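You operate a simulated robot arm through the tools that you are given. There is no shell and no other tool. Be economical: measure what you need, move in short steps, check, and stop when the job is done.

You run a simulated robot arm. Do the job below in one go: nothing can be reset, and whatever is moved stays where it is left.

Task
Fit up the green base: disc, funnel, clamp, then open its valve.
Fine: the disc lies on the bench; the funnel has the green band; leave the other places alone.

The check looks at the end state, three seconds after you hand in, the way a careful person would. Anything else that was tipped, shoved, dropped, spilled or broken makes it a failure.

Robot
A 6-joint arm with a two-finger parallel gripper, fixed in place. Base frame: the origin is at the foot of the arm, x ahead of it, y to its left, z up; the work surface is at about z = 0.85. Lengths are in m, angles in degrees, forces in N, time in s.
With the tool pointing down near the work surface it reaches from about 0.24 to 0.64 m from the base axis. Its first joint turns from -66.0 to 66.0 degrees. Payload 2.7 kg.
The TCP is the grasp point between the finger pads, 0.023 m short of the fingertips. In the tool frame z runs along the fingers and y along their closing line. The gripper opens to 0.094 m. The fingers are 0.038 m wide and 0.01 m thick; the gripper's body (0.054 by 0.096 m) begins 0.039 m behind the TCP.
Orientation is that of the tool frame in the base frame, as a unit quaternion [x, y, z, w]. With the fingers straight down and closing along the base's y, the tool's x points along the base's -x, its y along +y and its z along -z.

Tools
- The arm moves only by the tool jog_arm. Its argument "rows" is a list of rows, each an object (a shift or turn left out is 0, a gripper value left out holds the last) with "offset": the shift along the tool's x, y, z in m, a list of three; "turn": the turn, a rotation vector about the tool's x, y, z in rad, a list of three; "gripper": the opening, from 0 (shut) to 1 (fully open). In form: [{"offset": [x, y, z], "turn": [ax, ay, az], "gripper": gripper}, ...]. A call has 1 to 20 rows; each row is the pose to reach, as a shift and turn from the pose commanded when the call began, along the tool's axes at that moment. A row lasts 0.2 s, in which the tool goes at most 0.05 m and 8.6 degrees; a call with a longer step from one row to the next is refused whole, and so is a gripper value outside its range. A pose out of reach is approached as far as the arm can. The call stops where the force on the tool passes 40 N (or 10 N more than at its start, if that is more) or the arm is blocked; 0.2 s more then pass. The fingers move at their own pace (about 0.045 m/s each) and stop on an object; they squeeze with about 20 N. The grip force told is the motor's: it shows also when the fingers shut on nothing. Time passes only in rows, and 0.2 s behind the last, so rows that repeat a pose let the fingers close. It gives the time, the measured TCP pose, the force on the tool (base axes), the opening and the grip force at its end, in the units of the frame above (readings bear some noise).
- Cameras (640 x 400 px; columns grow to the right, rows downward): "scene" is fixed at [0.0916, -0.4549, 1.3985]; the picture's right is [0.53, -0.85, 0.00], its down [-0.52, -0.33, -0.79] and it looks along [0.67, 0.41, -0.62] (base axes); focal length 214 px, centre (320, 200). "wrist" rides on the gripper at [0.086, 0.016, -0.075] in the tool frame; the picture's right is [-0.18, 0.98, 0.00], its down [-0.58, -0.11, -0.81] and it looks along [-0.79, -0.15, 0.59] (tool axes); focal length 243 px, centre (320, 200). There is no depth. A picture from a camera that has moved, and an enlarged one, comes with that camera's place and axes in the base frame and with its lens.
- capture(camera): a new picture of that camera. The clock stands still meanwhile.
- zoom(camera, box): a new picture of the part [left, top, right, bottom] of that camera's present view, enlarged. The clock stands still meanwhile.
- hand_in(): hands the job in; it is judged then, once.

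Go step by step. Nothing tells you positions but the pictures and the camera data: compare them with the known pose of the tool, close in by small moves and look again before you grip or let go. The budget is 120 turns and 68 pictures, counting those below and the enlarged ones. Unless the task says otherwise, let go and move clear before handing in, and close with one line.

The tools are called after "Request:" as a command line: name --argument value ..., lists and objects as JSON in quotes. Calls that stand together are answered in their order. jog_arm: Moves the arm, as the interface text tells. Its arguments: {"type":"object","properties":{"rows":{"type":"array"}},"required":["rows"]} The other tools are called the same way: capture (camera) takes a picture; zoom (camera, box) takes an enlarged picture of a part of a camera's view; hand_in () hands the job in.

At the start:

```text
time_s: 0.0
ee_pos: [0.282, 0.0776, 1.322]
ee_rot: [-0.001, 1.0, 0.001, 0.001]
contact_force: [0.0, -0.3, -0.3]
gripper_width: 0.0942
grasp_force: 0.2
```

scene: 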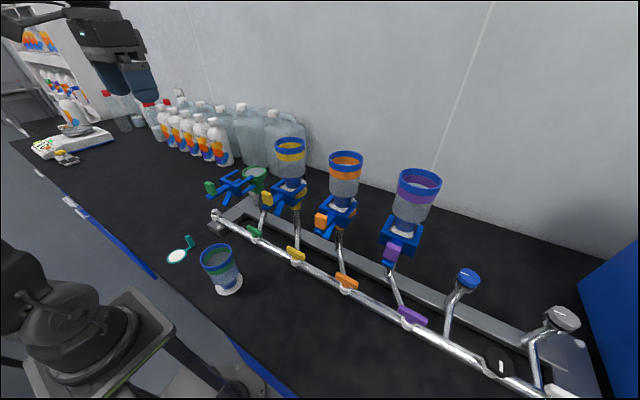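
wrist: 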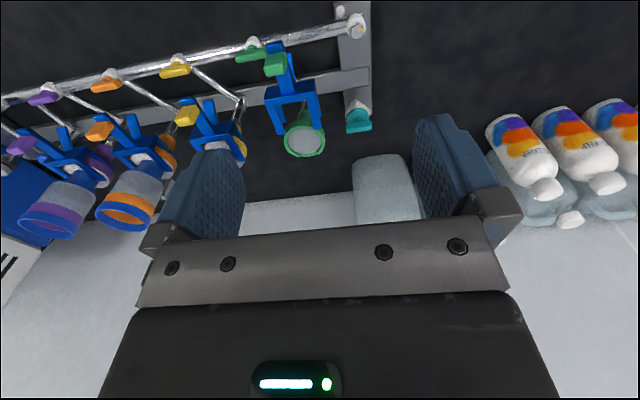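

I see a filtration manifold with a green base that has no funnel, a disc with a teal tab and a green-banded funnel on the bench. I'll zoom in on each for detail.

Request:
zoom --camera "scene" --box '[190, 130, 350, 230]'

Request:
zoom --camera "scene" --box '[150, 210, 310, 310]'

Request:
zoom --camera "wrist" --box '[160, 20, 400, 170]'

Request:
zoom --camera "scene" --box '[280, 140, 480, 265]'

```text
4.00 times, centred on (270, 180) of scene
camera zoom: at [0.0916, -0.4549, 1.3985], right [0.53, -0.85, 0.0], down [-0.52, -0.33, -0.79], along [0.67, 0.41, -0.62], focal length 858 px, centre (520, 280)
```

zoom: 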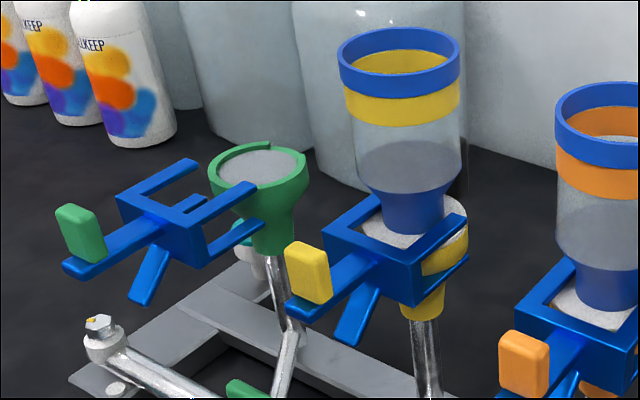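

```text
4.00 times, centred on (230, 260) of scene
camera zoom: at [0.0916, -0.4549, 1.3985], right [0.53, -0.85, 0.0], down [-0.52, -0.33, -0.79], along [0.67, 0.41, -0.62], focal length 858 px, centre (680, -40)
```

zoom: 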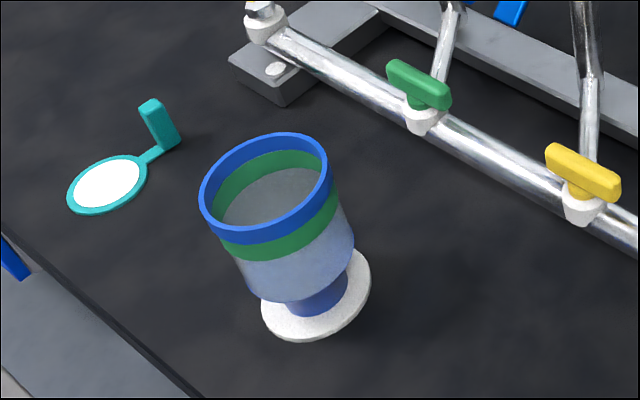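

```text
2.67 times, centred on (280, 95) of wrist
camera zoom: at [0.1949, 0.0929, 1.3966], right [0.18, 0.98, 0.0], down [0.58, -0.11, 0.81], along [0.79, -0.15, -0.59], focal length 647 px, centre (427, 480)
```

zoom: 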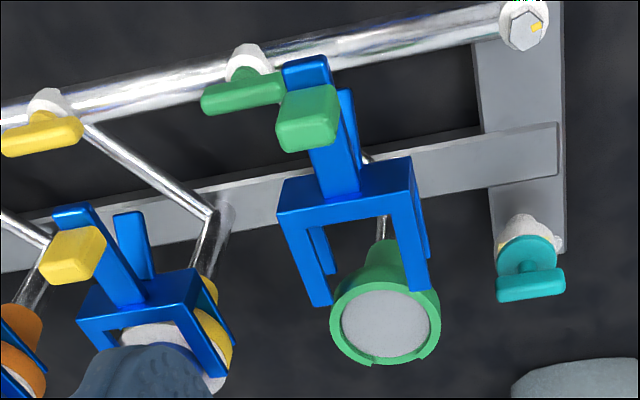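

```text
3.20 times, centred on (380, 202) of scene
camera zoom: at [0.0916, -0.4549, 1.3985], right [0.53, -0.85, 0.0], down [-0.52, -0.33, -0.79], along [0.67, 0.41, -0.62], focal length 686 px, centre (128, 192)
```

zoom: 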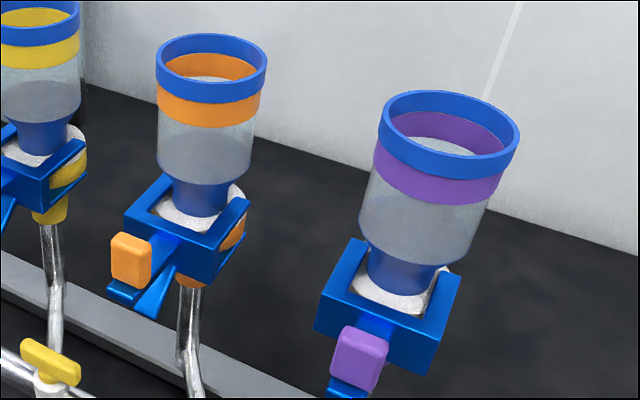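

The disc is at about (0.21, 0.13), the funnel at about (0.235, -0.075), the green base top at about (0.465, 0.01, 1.067) and the clamp tab at about (0.325, 0.014, 1.08). I'll move to view the base and clamp more closely.

Request:
jog_arm --rows '[{"offset": [-0.02, -0.02, 0.0]}, {"offset": [-0.05, -0.05, 0.01]}, {"offset": [-0.06, -0.06, 0.02]}]'

Request:
zoom --camera "wrist" --box '[200, 0, 440, 150]'

Request:
zoom --camera "scene" --box '[200, 155, 280, 205]'

Request:
zoom --camera "scene" --box '[400, 250, 600, 400]'

```text
time_s: 0.8
ee_pos: [0.3435, 0.0169, 1.3007]
ee_rot: [0.0, 1.0, 0.0, 0.0]
contact_force: [0.2, 0.4, -0.6]
gripper_width: 0.0938
grasp_force: 0.0
```

```text
2.67 times, centred on (320, 75) of wrist
camera zoom: at [0.2553, 0.0322, 1.3762], right [0.18, 0.98, 0.0], down [0.58, -0.11, 0.81], along [0.79, -0.15, -0.59], focal length 647 px, centre (320, 533)
```

zoom: 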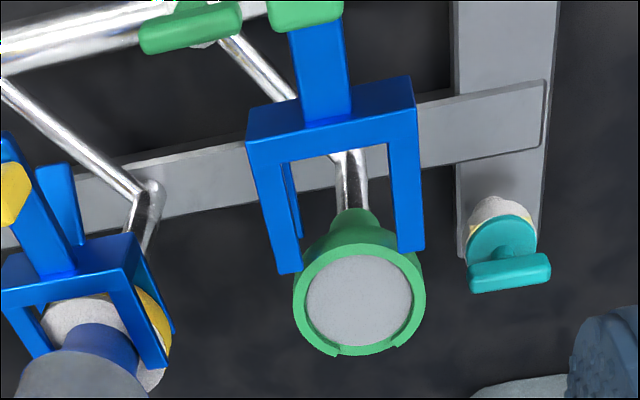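

```text
8.00 times, centred on (240, 180) of scene
camera zoom: at [0.0916, -0.4549, 1.3985], right [0.53, -0.85, 0.0], down [-0.52, -0.33, -0.79], along [0.67, 0.41, -0.62], focal length 1716 px, centre (960, 360)
```

zoom: 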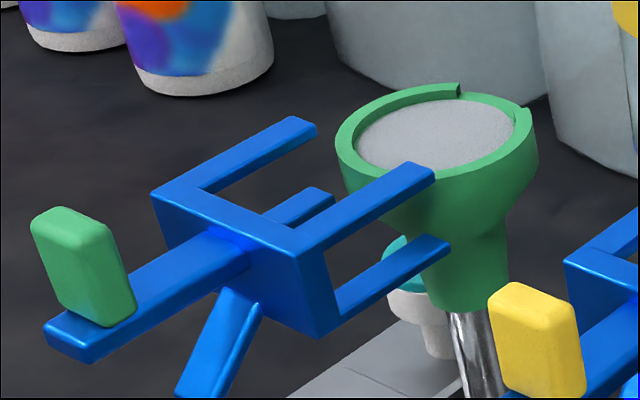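

```text
2.67 times, centred on (500, 325) of scene
camera zoom: at [0.0916, -0.4549, 1.3985], right [0.53, -0.85, 0.0], down [-0.52, -0.33, -0.79], along [0.67, 0.41, -0.62], focal length 572 px, centre (-160, -133)
```

zoom: 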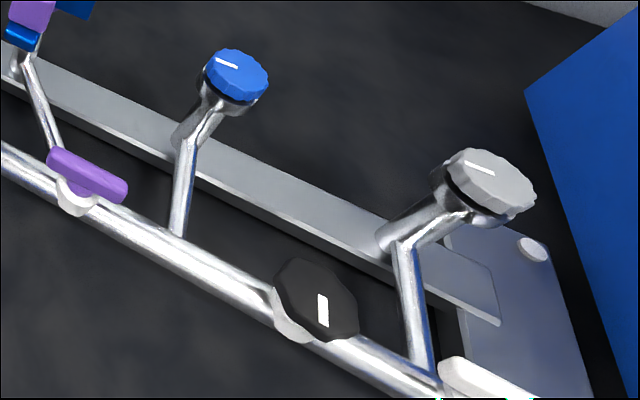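

The base rim's gap faces +x, the same way as the disc's tab on the bench. The clamp is a fork that slides in along +x. Next I'll look closely at the disc tab and move over to it.

Request:
zoom --camera "scene" --box '[160, 225, 208, 270]'

Request:
jog_arm --rows '[{"offset": [0.04, 0.03, 0.03]}, {"offset": [0.075, 0.06, 0.06]}, {"offset": [0.09, 0.09, 0.09]}, {"offset": [0.09, 0.113, 0.13]}, {"offset": [0.09, 0.113, 0.17]}, {"offset": [0.09, 0.113, 0.2]}]'

Request:
capture --camera "wrist"

```text
8.89 times, centred on (184, 248) of scene
camera zoom: at [0.0916, -0.4549, 1.3985], right [0.53, -0.85, 0.0], down [-0.52, -0.33, -0.79], along [0.67, 0.41, -0.62], focal length 1906 px, centre (1529, -222)
```

zoom: 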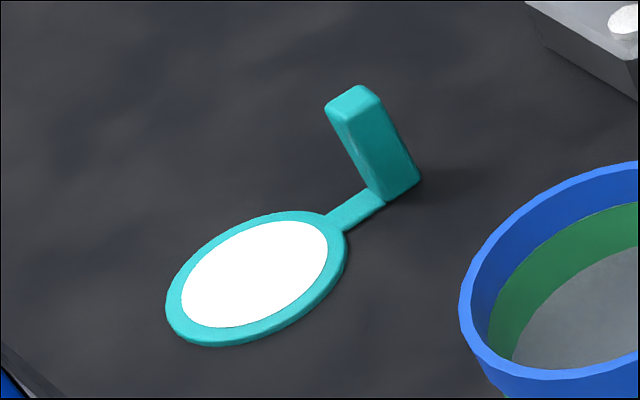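

```text
refused: row 1 steps farther than a row can; nothing moved
```

```text
57 pictures are left
camera wrist: at [0.2553, 0.0322, 1.3762], right [0.18, 0.98, 0.0], down [0.58, -0.11, 0.81], along [0.79, -0.15, -0.59], focal length 243 px, centre (320, 200)
```

wrist: 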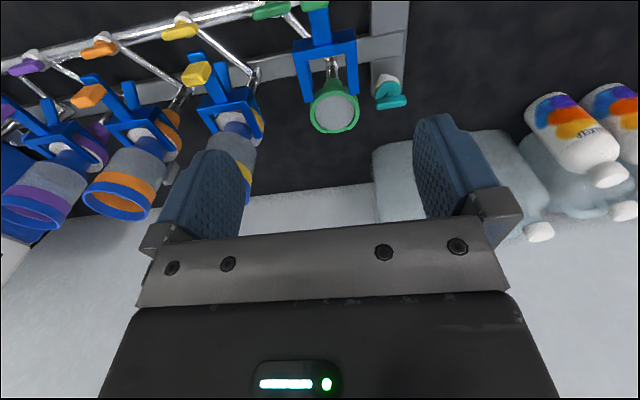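

The tab is an upright block at about (0.26, 0.128), thin along y, so the default finger direction suits it. I'm moving above it.

Request:
jog_arm --rows '[{"offset": [0.02, 0.025, 0.03]}, {"offset": [0.04, 0.05, 0.06]}, {"offset": [0.06, 0.075, 0.09]}, {"offset": [0.075, 0.1, 0.12]}, {"offset": [0.0845, 0.111, 0.16]}, {"offset": [0.0845, 0.111, 0.2]}, {"offset": [0.0845, 0.111, 0.25]}, {"offset": [0.0845, 0.111, 0.29]}]'

Request:
capture --camera "wrist"

```text
time_s: 2.6
ee_pos: [0.2585, 0.1287, 1.01]
ee_rot: [0.0, 1.0, 0.0, 0.001]
contact_force: [-0.1, -0.1, -0.8]
gripper_width: 0.0938
grasp_force: 0.0
```

```text
56 pictures are left
camera wrist: at [0.1701, 0.1448, 1.0859], right [0.18, 0.98, 0.0], down [0.58, -0.11, 0.81], along [0.79, -0.15, -0.59], focal length 243 px, centre (320, 200)
```

wrist: 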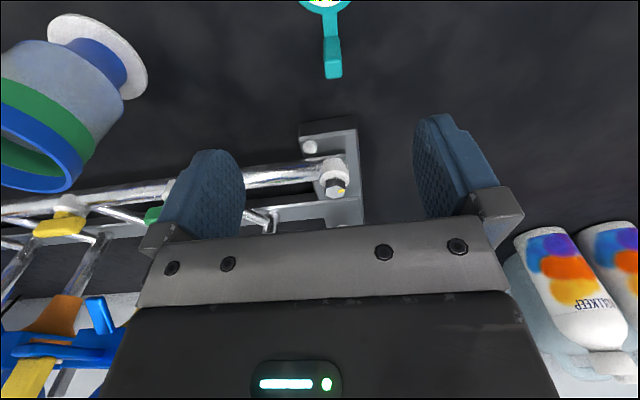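

The tab is at y≈0.138, so I'll correct sideways and descend to just above it to check.

Request:
jog_arm --rows '[{"offset": [-0.003, 0.009, 0.03]}, {"offset": [-0.003, 0.009, 0.065]}]'

Request:
capture --camera "wrist"

```text
time_s: 3.2
ee_pos: [0.2611, 0.1367, 0.9448]
ee_rot: [0.0, 1.0, -0.001, 0.001]
contact_force: [0.0, 0.0, -0.4]
gripper_width: 0.0938
grasp_force: 0.0
```

```text
55 pictures are left
camera wrist: at [0.1737, 0.153, 1.0214], right [0.18, 0.98, 0.0], down [0.58, -0.11, 0.81], along [0.79, -0.15, -0.59], focal length 243 px, centre (320, 200)
```

wrist: 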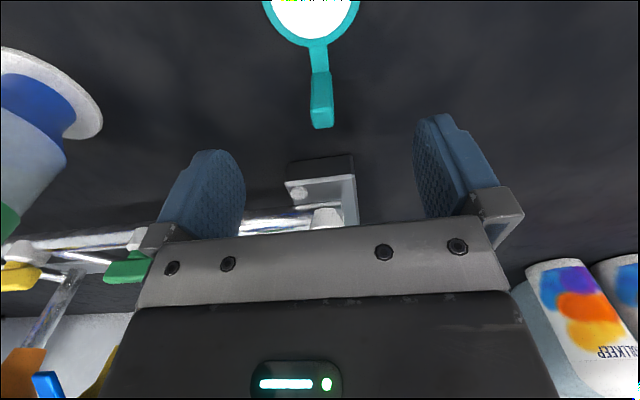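

The tab is centred between the fingers. I'll descend around it and close.

Request:
jog_arm --rows '[{"offset": [-0.005, 0.0005, 0.03], "gripper": 1}, {"offset": [-0.005, 0.0005, 0.057], "gripper": 0.5}, {"offset": [-0.005, 0.0005, 0.057], "gripper": 0.2}, {"offset": [-0.005, 0.0005, 0.057], "gripper": 0}, {"offset": [-0.005, 0.0005, 0.057], "gripper": 0}, {"offset": [-0.005, 0.0005, 0.057], "gripper": 0}, {"offset": [-0.005, 0.0005, 0.057], "gripper": 0}]'

Request:
capture --camera "wrist"

```text
time_s: 4.8
ee_pos: [0.2667, 0.1376, 0.8899]
ee_rot: [0.0, 1.0, 0.001, 0.001]
contact_force: [0.4, -0.5, -0.5]
gripper_width: 0.0128
grasp_force: 19.5
```

```text
54 pictures are left
camera wrist: at [0.1788, 0.1536, 0.9646], right [0.18, 0.98, 0.0], down [0.58, -0.11, 0.81], along [0.79, -0.15, -0.59], focal length 243 px, centre (320, 200)
```

wrist: 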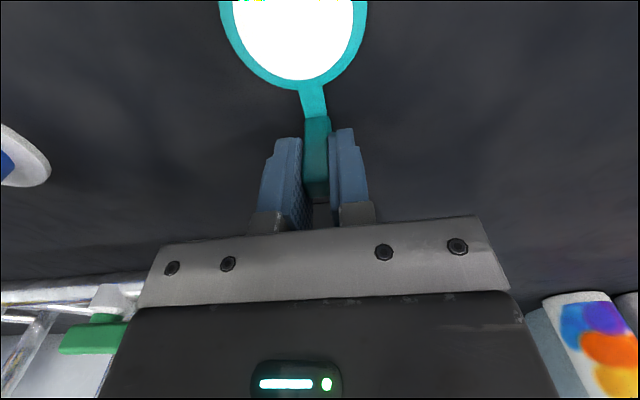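

The tab is gripped and the disc lies about 0.058 m toward -x from the TCP. I'll lift and carry it above the green base.

Request:
jog_arm --rows '[{"offset": [0, 0, -0.02]}, {"offset": [0, 0, -0.055]}, {"offset": [0, 0, -0.09]}, {"offset": [0, 0, -0.13]}, {"offset": [0, 0, -0.17]}, {"offset": [0, 0, -0.21]}, {"offset": [0, 0, -0.25]}, {"offset": [0, 0, -0.29]}, {"offset": [-0.035, -0.0175, -0.3]}, {"offset": [-0.07, -0.035, -0.3]}, {"offset": [-0.105, -0.0525, -0.3]}, {"offset": [-0.14, -0.07, -0.3]}, {"offset": [-0.175, -0.0875, -0.3]}, {"offset": [-0.21, -0.105, -0.3]}, {"offset": [-0.24, -0.12, -0.3]}, {"offset": [-0.255, -0.1276, -0.29]}]'

Request:
capture --camera "wrist"

Request:
zoom --camera "scene" --box '[200, 100, 360, 200]'

```text
time_s: 8.2
ee_pos: [0.5218, 0.0113, 1.1803]
ee_rot: [-0.001, 1.0, 0.0, 0.001]
contact_force: [-0.1, -0.1, 0.2]
gripper_width: 0.0129
grasp_force: 20.1
```

```text
53 pictures are left
camera wrist: at [0.4346, 0.0262, 1.2546], right [0.18, 0.98, 0.0], down [0.58, -0.11, 0.81], along [0.79, -0.15, -0.59], focal length 243 px, centre (320, 200)
```

wrist: 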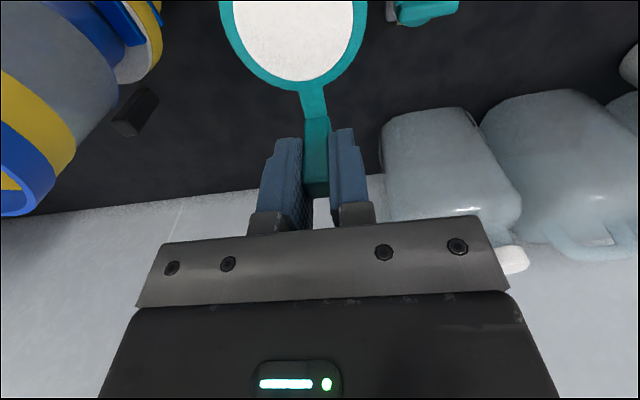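

```text
4.00 times, centred on (280, 150) of scene
camera zoom: at [0.0916, -0.4549, 1.3985], right [0.53, -0.85, 0.0], down [-0.52, -0.33, -0.79], along [0.67, 0.41, -0.62], focal length 858 px, centre (480, 400)
```

zoom: 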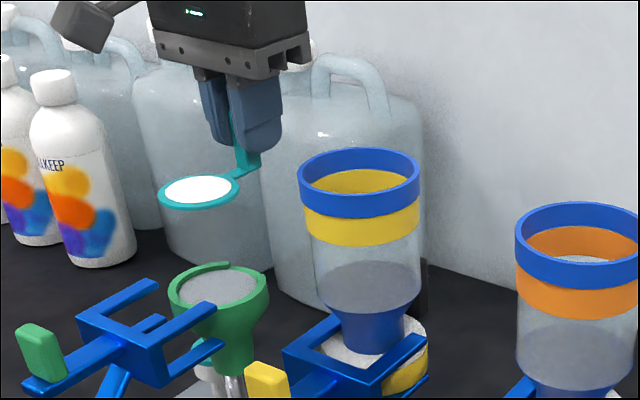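

The disc is above the base and roughly aligned. I'll lower to just over the rim and compare.

Request:
jog_arm --rows '[{"offset": [0, 0, 0.03]}, {"offset": [0, 0, 0.053]}]'

Request:
zoom --camera "wrist" --box '[200, 0, 392, 120]'

Request:
zoom --camera "scene" --box '[216, 140, 296, 190]'

```text
time_s: 8.8
ee_pos: [0.5211, 0.0104, 1.126]
ee_rot: [0.0, 1.0, 0.0, 0.001]
contact_force: [-0.3, -0.5, 0.1]
gripper_width: 0.0127
grasp_force: 19.8
```

```text
3.33 times, centred on (296, 60) of wrist
camera zoom: at [0.4337, 0.026, 1.202], right [0.18, 0.98, 0.0], down [0.58, -0.11, 0.81], along [0.79, -0.15, -0.59], focal length 809 px, centre (400, 667)
```

zoom: 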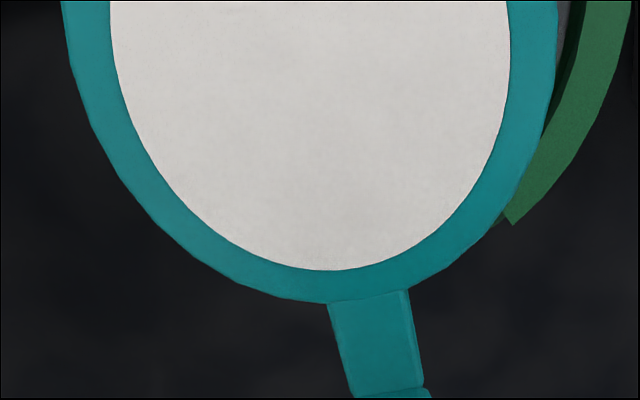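

```text
8.00 times, centred on (256, 165) of scene
camera zoom: at [0.0916, -0.4549, 1.3985], right [0.53, -0.85, 0.0], down [-0.52, -0.33, -0.79], along [0.67, 0.41, -0.62], focal length 1716 px, centre (832, 480)
```

zoom: 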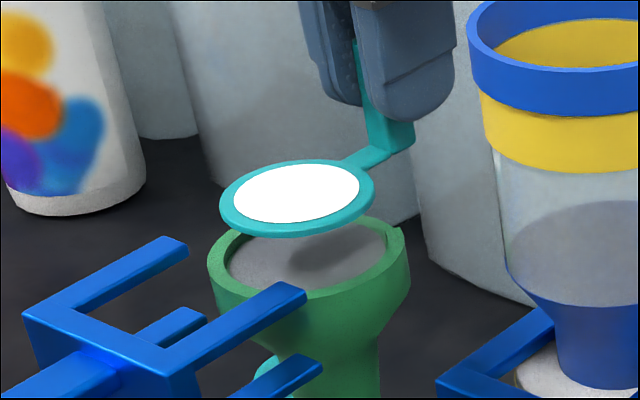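

The disc is about 5 mm short in y relative to the base. I'll correct that and lower part way.

Request:
jog_arm --rows '[{"offset": [-0.002, 0.0045, 0.0]}, {"offset": [-0.002, 0.0045, 0.012]}]'

Request:
zoom --camera "wrist" --box '[200, 0, 392, 120]'

Request:
zoom --camera "scene" --box '[216, 140, 296, 190]'

```text
time_s: 9.4
ee_pos: [0.5236, 0.0148, 1.1128]
ee_rot: [0.0, 1.0, 0.001, 0.001]
contact_force: [0.0, 0.5, 0.4]
gripper_width: 0.0129
grasp_force: 20.1
```

```text
3.33 times, centred on (296, 60) of wrist
camera zoom: at [0.4356, 0.0302, 1.1898], right [0.18, 0.98, 0.0], down [0.58, -0.11, 0.81], along [0.79, -0.15, -0.59], focal length 809 px, centre (400, 667)
```

zoom: 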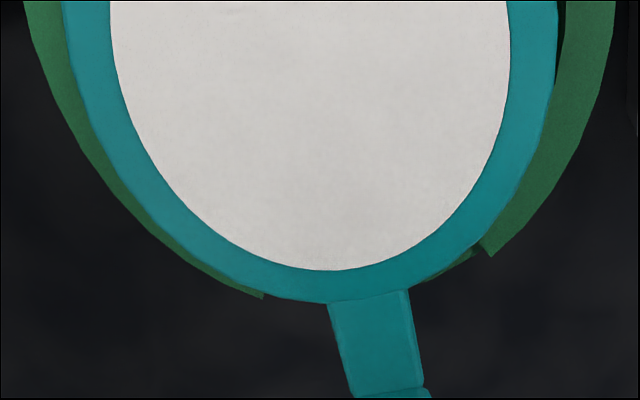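

```text
8.00 times, centred on (256, 165) of scene
camera zoom: at [0.0916, -0.4549, 1.3985], right [0.53, -0.85, 0.0], down [-0.52, -0.33, -0.79], along [0.67, 0.41, -0.62], focal length 1716 px, centre (832, 480)
```

zoom: 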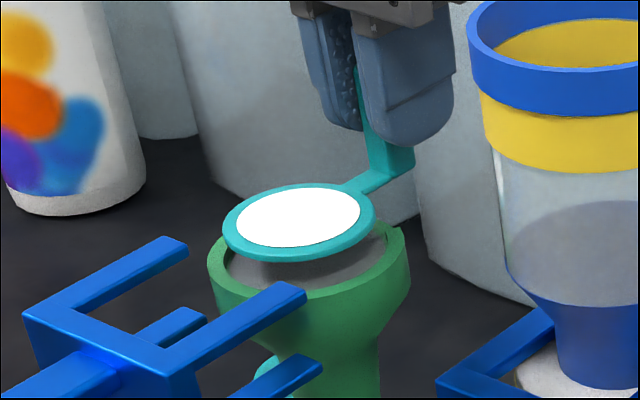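

The disc and base now agree to about 1 mm in both views. I'll lower it in small steps to seat it.

Request:
jog_arm --rows '[{"offset": [0, -0.0003, 0.004]}, {"offset": [0, -0.0003, 0.008]}, {"offset": [0, -0.0003, 0.011]}]'

Request:
zoom --camera "scene" --box '[216, 140, 296, 190]'

Request:
zoom --camera "wrist" --box '[200, 0, 392, 120]'

```text
time_s: 10.2
ee_pos: [0.5238, 0.0142, 1.1026]
ee_rot: [0.0, 1.0, 0.0, 0.001]
contact_force: [0.4, 0.5, -0.9]
gripper_width: 0.0127
grasp_force: 20.3
```

```text
8.00 times, centred on (256, 165) of scene
camera zoom: at [0.0916, -0.4549, 1.3985], right [0.53, -0.85, 0.0], down [-0.52, -0.33, -0.79], along [0.67, 0.41, -0.62], focal length 1716 px, centre (832, 480)
```

zoom: 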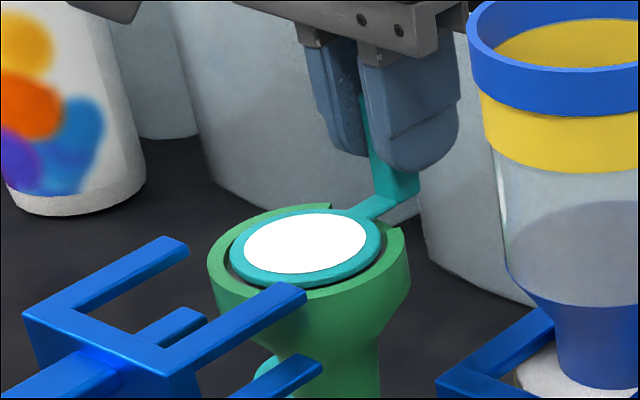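

```text
3.33 times, centred on (296, 60) of wrist
camera zoom: at [0.4359, 0.0301, 1.1786], right [0.18, 0.98, 0.0], down [0.58, -0.11, 0.81], along [0.79, -0.15, -0.59], focal length 809 px, centre (400, 667)
```

zoom: 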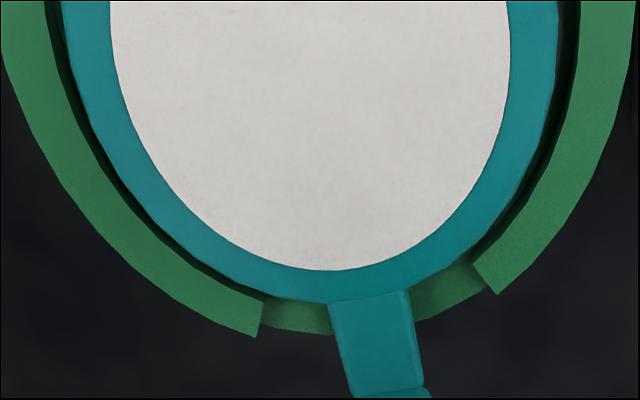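

The disc is centred inside the rim. I'll continue down until it touches.

Request:
jog_arm --rows '[{"offset": [0, 0, 0.002]}, {"offset": [0, 0, 0.004]}]'

Request:
zoom --camera "scene" --box '[216, 140, 296, 190]'

```text
time_s: 10.8
ee_pos: [0.5226, 0.014, 1.1003]
ee_rot: [0.0, 1.0, 0.0, 0.0]
contact_force: [-1.3, 1.5, 3.4]
gripper_width: 0.0125
grasp_force: 20.6
```

```text
8.00 times, centred on (256, 165) of scene
camera zoom: at [0.0915, -0.4549, 1.3985], right [0.53, -0.85, 0.0], down [-0.52, -0.33, -0.79], along [0.67, 0.41, -0.62], focal length 1716 px, centre (832, 480)
```

zoom: 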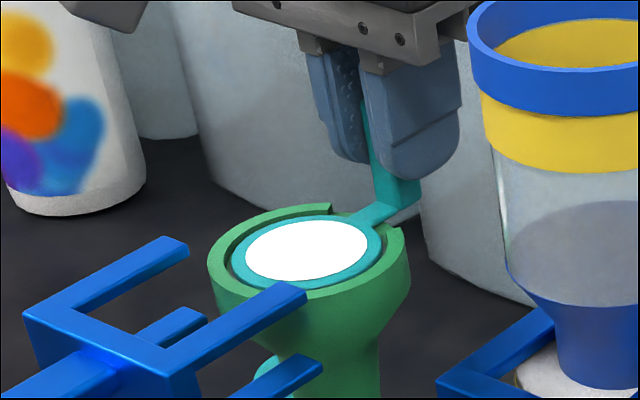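

The disc is seated, with light contact force. I'll release and rise.

Request:
jog_arm --rows '[{"offset": [0, 0, 0.002], "gripper": 0.15}, {"offset": [0, 0, 0.002], "gripper": 0.4}, {"offset": [0, 0, 0.002], "gripper": 0.4}, {"offset": [0, 0, 0.002], "gripper": 0.4}, {"offset": [0, 0, -0.03]}, {"offset": [0, 0, -0.075]}, {"offset": [0, 0, -0.12]}, {"offset": [0.04, 0, -0.15]}, {"offset": [0.09, 0, -0.15]}, {"offset": [0.14, 0, -0.15]}]'

Request:
zoom --camera "scene" --box '[216, 140, 296, 190]'

Request:
zoom --camera "wrist" --box '[200, 0, 440, 150]'

```text
time_s: 13.0
ee_pos: [0.3827, 0.0144, 1.2495]
ee_rot: [0.0, 1.0, 0.0, 0.002]
contact_force: [-0.3, -0.2, -0.6]
gripper_width: 0.0377
grasp_force: 0.0
```

```text
8.00 times, centred on (256, 165) of scene
camera zoom: at [0.0916, -0.4549, 1.3985], right [0.53, -0.85, 0.0], down [-0.52, -0.33, -0.79], along [0.67, 0.41, -0.62], focal length 1716 px, centre (832, 480)
```

zoom: 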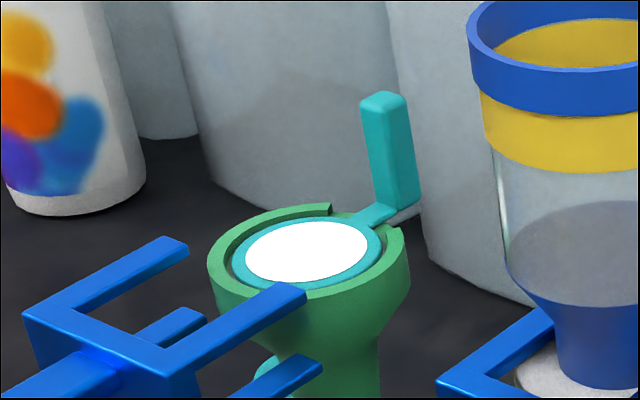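

```text
2.67 times, centred on (320, 75) of wrist
camera zoom: at [0.2946, 0.0297, 1.3249], right [0.18, 0.98, 0.0], down [0.58, -0.11, 0.81], along [0.79, -0.15, -0.59], focal length 647 px, centre (320, 533)
```

zoom: 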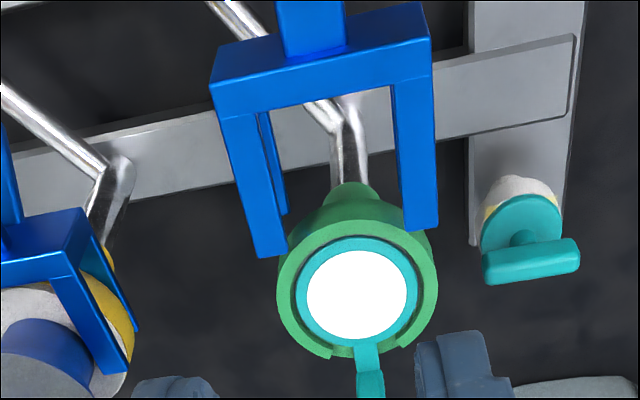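

The disc is seated with its tab through the gap. Now I'll move over to the green-banded funnel and look at it.

Request:
jog_arm --rows '[{"offset": [0.03, -0.02, 0], "gripper": 1}, {"offset": [0.06, -0.045, 0]}, {"offset": [0.095, -0.065, 0.01]}, {"offset": [0.125, -0.09, 0.03]}, {"offset": [0.135, -0.09, 0.075]}, {"offset": [0.135, -0.09, 0.11]}]'

Request:
capture --camera "wrist"

Request:
zoom --camera "scene" --box '[186, 230, 266, 305]'

```text
time_s: 14.4
ee_pos: [0.2479, -0.0757, 1.1383]
ee_rot: [0.0, 1.0, 0.0, 0.002]
contact_force: [0.4, -0.1, -0.3]
gripper_width: 0.0938
grasp_force: 0.0
```

```text
42 pictures are left
camera wrist: at [0.1602, -0.0604, 1.2137], right [0.18, 0.98, 0.0], down [0.58, -0.11, 0.81], along [0.79, -0.15, -0.59], focal length 243 px, centre (320, 200)
```

wrist: 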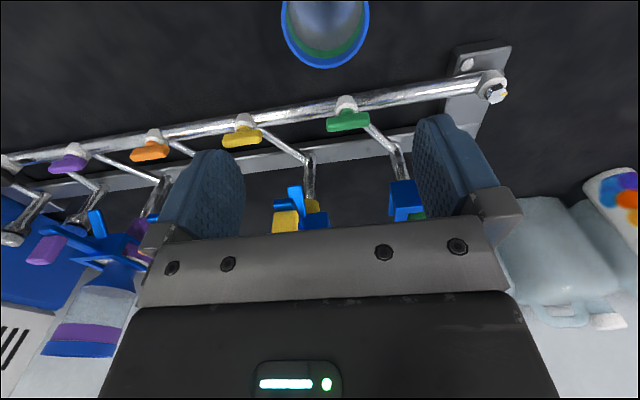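

```text
5.33 times, centred on (226, 268) of scene
camera zoom: at [0.0915, -0.4549, 1.3985], right [0.53, -0.85, 0.0], down [-0.52, -0.33, -0.79], along [0.67, 0.41, -0.62], focal length 1144 px, centre (821, -160)
```

zoom: 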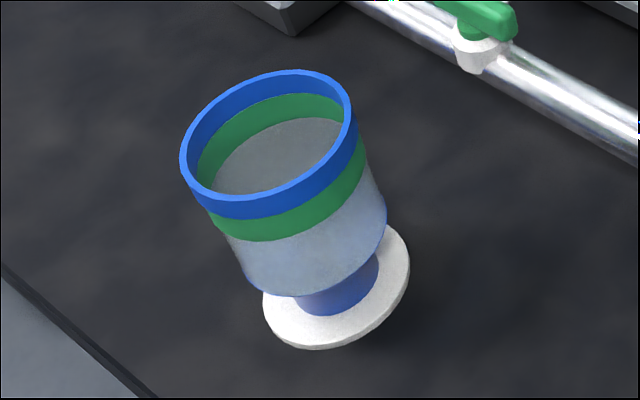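

The funnel is near (0.238, -0.072) with its rim about 0.071 wide, so it fits between the open fingers. I'll descend to just above the rim for a better fix.

Request:
jog_arm --rows '[{"offset": [0.0, 0.004, 0.04]}, {"offset": [0.0, 0.004, 0.08]}, {"offset": [0.0, 0.004, 0.11]}]'

Request:
capture --camera "wrist"

```text
time_s: 15.2
ee_pos: [0.2495, -0.0713, 1.0284]
ee_rot: [0.0, 1.0, -0.001, 0.0]
contact_force: [0.3, 0.0, 0.4]
gripper_width: 0.094
grasp_force: 0.0
```

```text
40 pictures are left
camera wrist: at [0.1611, -0.0559, 1.1038], right [0.18, 0.98, 0.0], down [0.58, -0.11, 0.81], along [0.79, -0.15, -0.59], focal length 243 px, centre (320, 200)
```

wrist: 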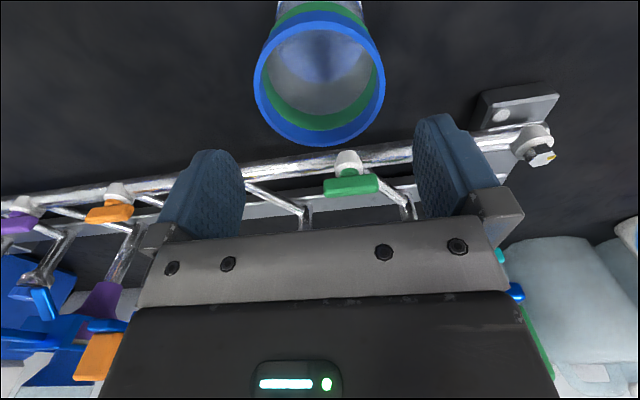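

The funnel axis is at about (0.238, -0.0695). I'll straddle the cup, then close gently.

Request:
jog_arm --rows '[{"offset": [0.011, 0.0018, 0.0]}, {"offset": [0.011, 0.0018, 0.03]}, {"offset": [0.011, 0.0018, 0.06]}, {"offset": [0.011, 0.0018, 0.083]}]'

Request:
capture --camera "wrist"

Request:
zoom --camera "scene" --box '[166, 205, 286, 305]'

```text
time_s: 16.2
ee_pos: [0.2385, -0.0702, 0.9472]
ee_rot: [0.0, 1.0, 0.0, 0.001]
contact_force: [0.9, 0.3, -0.1]
gripper_width: 0.0941
grasp_force: 0.0
```

```text
39 pictures are left
camera wrist: at [0.1497, -0.0542, 1.0214], right [0.18, 0.98, 0.0], down [0.58, -0.11, 0.81], along [0.79, -0.15, -0.59], focal length 243 px, centre (320, 200)
```

wrist: 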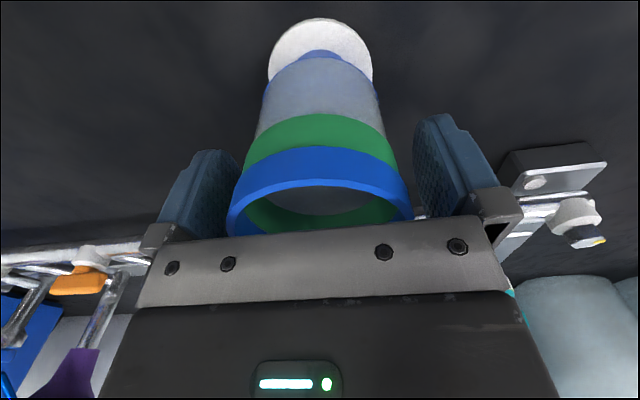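

```text
4.00 times, centred on (226, 255) of scene
camera zoom: at [0.0916, -0.4549, 1.3985], right [0.53, -0.85, 0.0], down [-0.52, -0.33, -0.79], along [0.67, 0.41, -0.62], focal length 858 px, centre (696, -20)
```

zoom: 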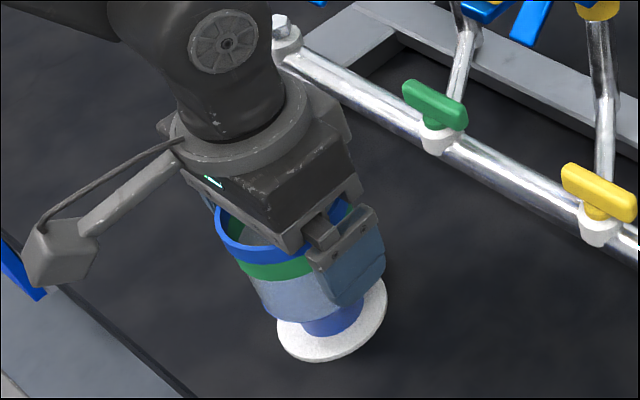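

The funnel is centred between the fingers with clearance at the top. I'll close on it.

Request:
jog_arm --rows '[{"offset": [0, 0, 0], "gripper": 0.85}, {"offset": [0, 0, 0], "gripper": 0.75}, {"offset": [0, 0, 0], "gripper": 0.6}, {"offset": [0, 0, 0], "gripper": 0.4}, {"offset": [0, 0, 0], "gripper": 0.4}]'

Request:
capture --camera "wrist"

```text
time_s: 17.4
ee_pos: [0.2372, -0.0704, 0.9469]
ee_rot: [0.0, 1.0, 0.0, 0.001]
contact_force: [-0.5, -1.1, -0.6]
gripper_width: 0.0622
grasp_force: 19.9
```

```text
37 pictures are left
camera wrist: at [0.1497, -0.0542, 1.0217], right [0.18, 0.98, 0.0], down [0.58, -0.11, 0.81], along [0.79, -0.15, -0.59], focal length 243 px, centre (320, 200)
```

wrist: 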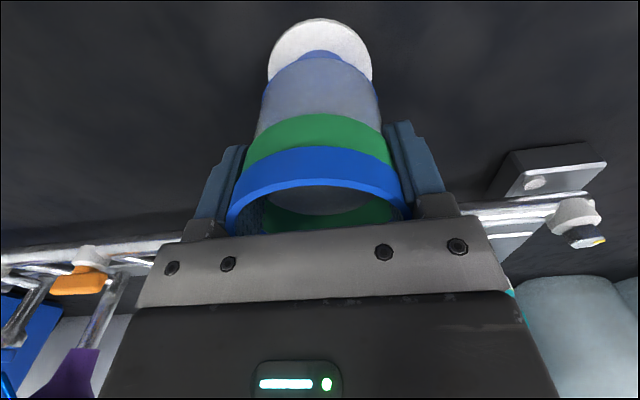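

The funnel is gripped at 0.062. I'll lift it and carry it above the base at height.

Request:
jog_arm --rows '[{"offset": [0, 0, -0.015]}, {"offset": [0, 0, -0.045]}, {"offset": [0, 0, -0.08]}, {"offset": [0, 0, -0.12]}, {"offset": [0, 0, -0.16]}, {"offset": [0, 0, -0.2]}, {"offset": [0, 0, -0.24]}, {"offset": [0, 0, -0.28]}, {"offset": [0, 0, -0.3]}, {"offset": [-0.02, 0.02, -0.31]}, {"offset": [-0.05, 0.04, -0.31]}, {"offset": [-0.08, 0.06, -0.31]}, {"offset": [-0.115, 0.075, -0.31]}, {"offset": [-0.15, 0.084, -0.31]}, {"offset": [-0.185, 0.084, -0.31]}, {"offset": [-0.215, 0.084, -0.31]}, {"offset": [-0.23, 0.084, -0.3]}]'

Request:
capture --camera "wrist"

Request:
zoom --camera "scene" --box '[190, 90, 350, 190]'

```text
time_s: 21.0
ee_pos: [0.4666, 0.0153, 1.2461]
ee_rot: [0.0, 1.0, 0.0, 0.001]
contact_force: [-0.5, 0.7, -1.3]
gripper_width: 0.062
grasp_force: 20.0
```

```text
36 pictures are left
camera wrist: at [0.3795, 0.0299, 1.3217], right [0.18, 0.98, 0.0], down [0.58, -0.11, 0.81], along [0.79, -0.15, -0.59], focal length 243 px, centre (320, 200)
```

wrist: 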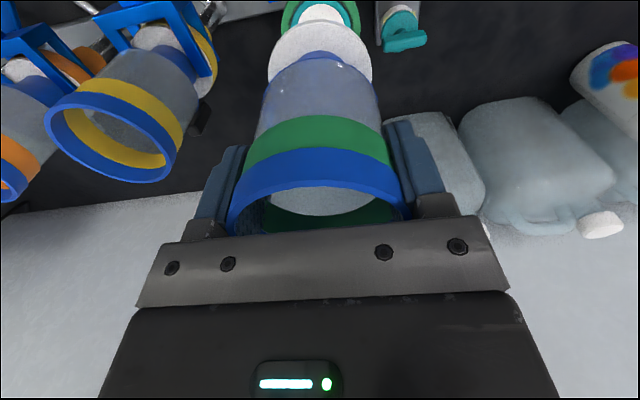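

```text
4.00 times, centred on (270, 140) of scene
camera zoom: at [0.0916, -0.4549, 1.3985], right [0.53, -0.85, 0.0], down [-0.52, -0.33, -0.79], along [0.67, 0.41, -0.62], focal length 858 px, centre (520, 440)
```

zoom: 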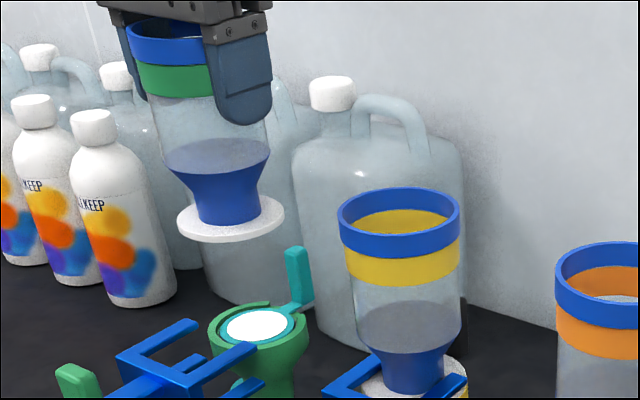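

The funnel is above the base and nearly aligned. I'll lower to about 2 cm above the seat and check.

Request:
jog_arm --rows '[{"offset": [0, 0, 0.03]}, {"offset": [0, 0, 0.055]}]'

Request:
zoom --camera "wrist" --box '[240, 0, 400, 100]'

Request:
zoom --camera "scene" --box '[210, 130, 290, 180]'

```text
time_s: 21.6
ee_pos: [0.466, 0.015, 1.1919]
ee_rot: [0.0, 1.0, 0.0, 0.001]
contact_force: [0.2, -0.5, -1.9]
gripper_width: 0.0623
grasp_force: 20.4
```

```text
4.00 times, centred on (320, 50) of wrist
camera zoom: at [0.3795, 0.03, 1.2664], right [0.18, 0.98, 0.0], down [0.58, -0.11, 0.81], along [0.79, -0.15, -0.59], focal length 970 px, centre (320, 800)
```

zoom: 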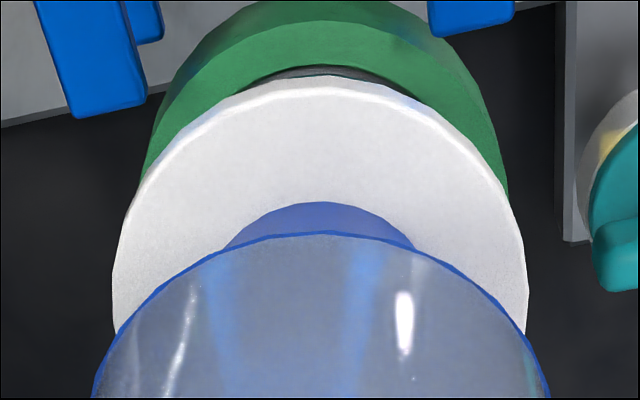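

```text
8.00 times, centred on (250, 155) of scene
camera zoom: at [0.0916, -0.4549, 1.3985], right [0.53, -0.85, 0.0], down [-0.52, -0.33, -0.79], along [0.67, 0.41, -0.62], focal length 1716 px, centre (880, 560)
```

zoom: 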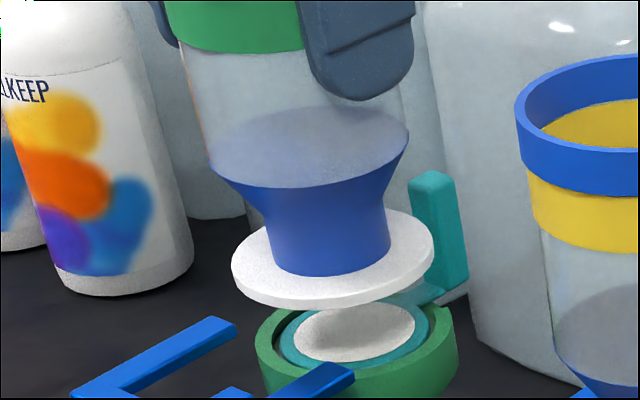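

Both views say the funnel needs about 3 mm more +x. I'll correct and lower nearly to contact.

Request:
jog_arm --rows '[{"offset": [-0.0033, 0.0006, 0.0]}, {"offset": [-0.0033, 0.0006, 0.012]}, {"offset": [-0.0033, 0.0006, 0.023]}]'

Request:
zoom --camera "wrist" --box '[240, 0, 400, 100]'

Request:
zoom --camera "scene" --box '[210, 130, 290, 180]'

```text
time_s: 22.4
ee_pos: [0.4711, 0.0144, 1.1678]
ee_rot: [0.0, 1.0, 0.0, 0.001]
contact_force: [-0.1, -0.1, -2.0]
gripper_width: 0.0621
grasp_force: 20.0
```

```text
4.00 times, centred on (320, 50) of wrist
camera zoom: at [0.383, 0.03, 1.2437], right [0.18, 0.98, 0.0], down [0.58, -0.11, 0.81], along [0.79, -0.15, -0.59], focal length 970 px, centre (320, 800)
```

zoom: 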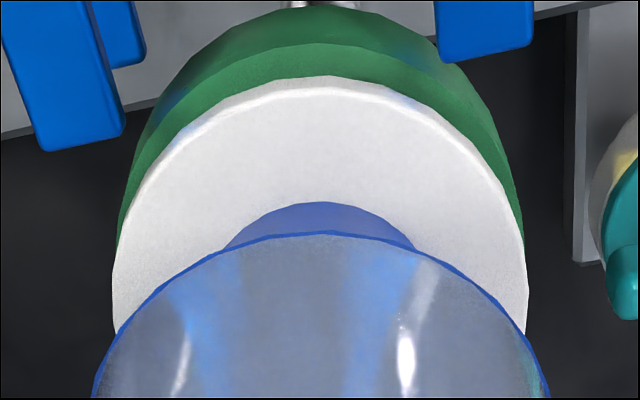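

```text
8.00 times, centred on (250, 155) of scene
camera zoom: at [0.0916, -0.4549, 1.3985], right [0.53, -0.85, 0.0], down [-0.52, -0.33, -0.79], along [0.67, 0.41, -0.62], focal length 1716 px, centre (880, 560)
```

zoom: 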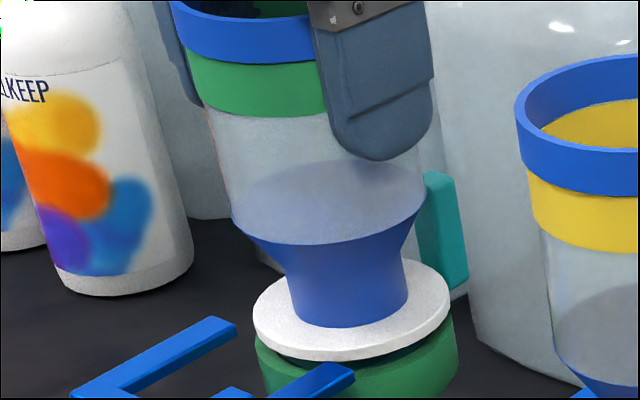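

It is aligned and clear of the clamp prongs. I'll lower to contact in small steps.

Request:
jog_arm --rows '[{"offset": [0, 0.0005, 0.003]}, {"offset": [0, 0.0005, 0.005]}, {"offset": [0, 0.0005, 0.007]}]'

Request:
zoom --camera "scene" --box '[210, 140, 290, 190]'

```text
time_s: 23.2
ee_pos: [0.4698, 0.0149, 1.1621]
ee_rot: [0.001, 1.0, 0.0, 0.001]
contact_force: [-9.8, -1.1, 5.3]
gripper_width: 0.0622
grasp_force: 19.7
```

```text
8.00 times, centred on (250, 165) of scene
camera zoom: at [0.0912, -0.455, 1.3985], right [0.53, -0.85, 0.0], down [-0.52, -0.33, -0.79], along [0.67, 0.41, -0.62], focal length 1716 px, centre (880, 480)
```

zoom: 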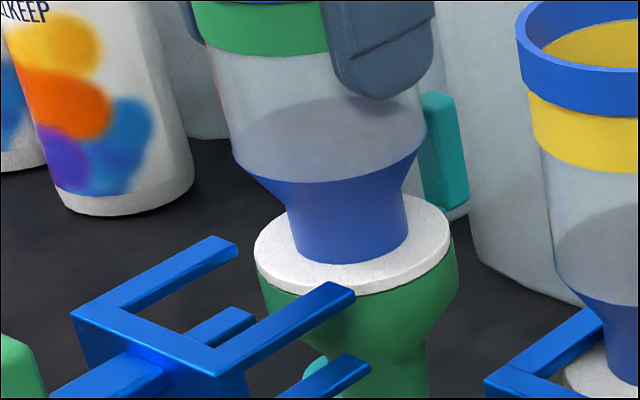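

It's in contact, with a sideways force of about 10 N pushing toward -x. I'll ease back in x to relieve it.

Request:
jog_arm --rows '[{"offset": [0.0015, 0, -0.001]}, {"offset": [0.003, 0, -0.001]}]'

Request:
capture --camera "wrist"

```text
time_s: 23.8
ee_pos: [0.4677, 0.016, 1.1614]
ee_rot: [0.0, 1.0, 0.0, 0.001]
contact_force: [0.4, 0.0, -1.1]
gripper_width: 0.0622
grasp_force: 19.9
```

```text
29 pictures are left
camera wrist: at [0.3804, 0.0307, 1.2373], right [0.18, 0.98, 0.0], down [0.58, -0.11, 0.81], along [0.79, -0.15, -0.59], focal length 243 px, centre (320, 200)
```

wrist: 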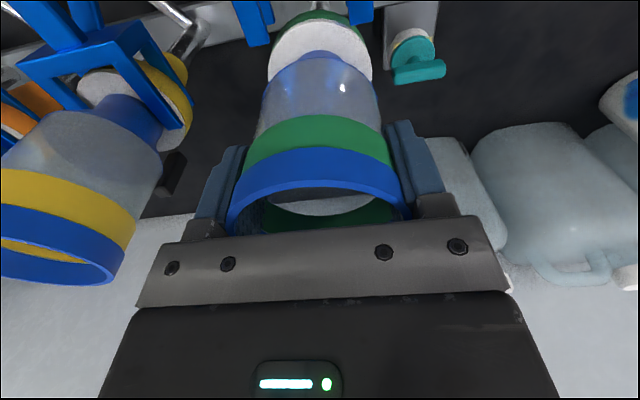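

The side load is gone. I'll lower again gently.

Request:
jog_arm --rows '[{"offset": [0, 0, 0.0015]}, {"offset": [0, 0, 0.003]}]'

Request:
zoom --camera "wrist" --box '[240, 0, 400, 100]'

```text
time_s: 24.4
ee_pos: [0.4686, 0.0155, 1.1609]
ee_rot: [0.0, 1.0, 0.0, 0.002]
contact_force: [0.8, 1.2, 13.4]
gripper_width: 0.0621
grasp_force: 19.6
```

```text
4.00 times, centred on (320, 50) of wrist
camera zoom: at [0.3794, 0.0305, 1.2362], right [0.18, 0.98, 0.0], down [0.58, -0.11, 0.81], along [0.8, -0.15, -0.59], focal length 970 px, centre (320, 800)
```

zoom: 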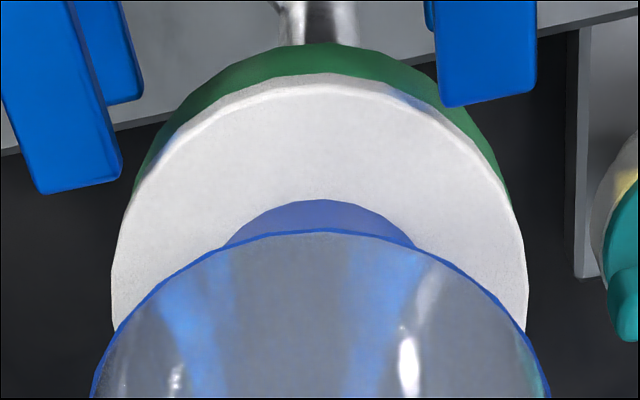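

It's seated, with 13 N straight up and no side load. I'll unload slightly, release by a small opening, and check before rising.

Request:
jog_arm --rows '[{"offset": [0, 0, -0.0018], "gripper": 0.65}, {"offset": [0, 0, -0.0018], "gripper": 0.75}, {"offset": [0, 0, -0.0018], "gripper": 0.9}, {"offset": [0, 0, -0.0018], "gripper": 1}, {"offset": [0, 0, -0.0018], "gripper": 1}]'

Request:
zoom --camera "scene" --box '[210, 130, 306, 190]'

Request:
zoom --camera "wrist" --box '[240, 0, 400, 100]'

```text
time_s: 25.6
ee_pos: [0.4672, 0.0142, 1.1614]
ee_rot: [0.0, 1.0, 0.0, 0.001]
contact_force: [1.2, 0.7, 0.1]
gripper_width: 0.0941
grasp_force: 0.0
```

```text
6.67 times, centred on (258, 160) of scene
camera zoom: at [0.0916, -0.4549, 1.3985], right [0.53, -0.85, 0.0], down [-0.52, -0.33, -0.79], along [0.67, 0.41, -0.62], focal length 1430 px, centre (733, 467)
```

zoom: 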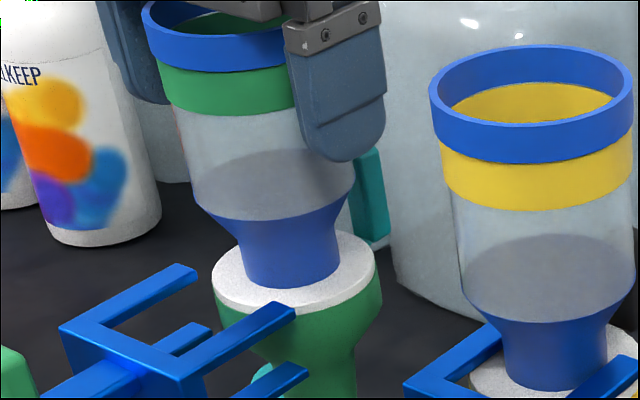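

```text
4.00 times, centred on (320, 50) of wrist
camera zoom: at [0.3798, 0.0305, 1.2367], right [0.18, 0.98, 0.0], down [0.58, -0.11, 0.81], along [0.79, -0.15, -0.59], focal length 970 px, centre (320, 800)
```

zoom: 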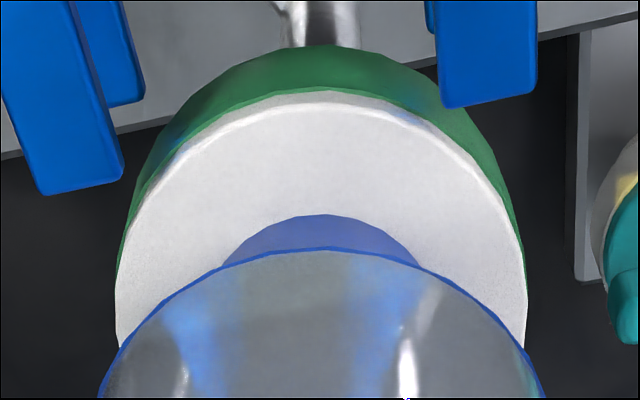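

The funnel dropped into its seat and stands upright. I'll rise clear and then move to view the clamp tab.

Request:
jog_arm --rows '[{"offset": [0, 0, -0.02]}, {"offset": [0, 0, -0.06]}, {"offset": [0, 0, -0.105]}, {"offset": [0, 0, -0.13]}, {"offset": [0.04, 0, -0.13]}, {"offset": [0.085, 0, -0.13]}, {"offset": [0.13, 0, -0.12]}, {"offset": [0.15, 0, -0.09]}, {"offset": [0.16, 0, -0.05]}, {"offset": [0.16, 0, -0.02]}]'

Request:
capture --camera "wrist"

Request:
zoom --camera "scene" --box '[180, 115, 324, 205]'

```text
time_s: 27.8
ee_pos: [0.3083, 0.0159, 1.1802]
ee_rot: [0.001, 1.0, 0.0, 0.001]
contact_force: [-0.6, 0.2, -0.1]
gripper_width: 0.094
grasp_force: 0.0
```

```text
25 pictures are left
camera wrist: at [0.2202, 0.0312, 1.2559], right [0.18, 0.98, 0.0], down [0.58, -0.11, 0.81], along [0.79, -0.15, -0.59], focal length 243 px, centre (320, 200)
```

wrist: 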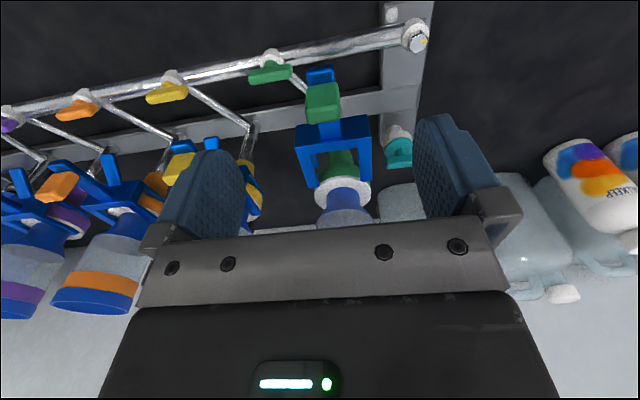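

```text
4.44 times, centred on (252, 160) of scene
camera zoom: at [0.0916, -0.4549, 1.3985], right [0.53, -0.85, 0.0], down [-0.52, -0.33, -0.79], along [0.67, 0.41, -0.62], focal length 953 px, centre (622, 378)
```

zoom: 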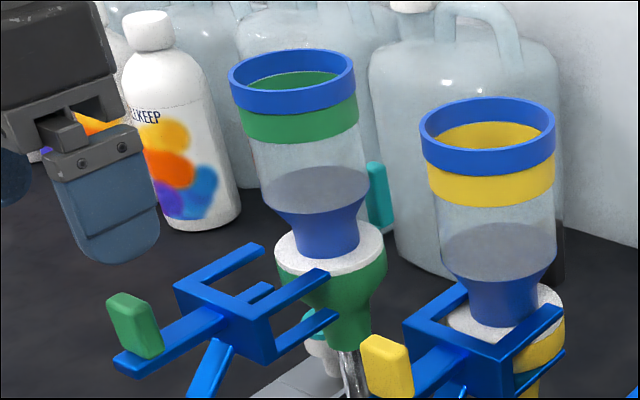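

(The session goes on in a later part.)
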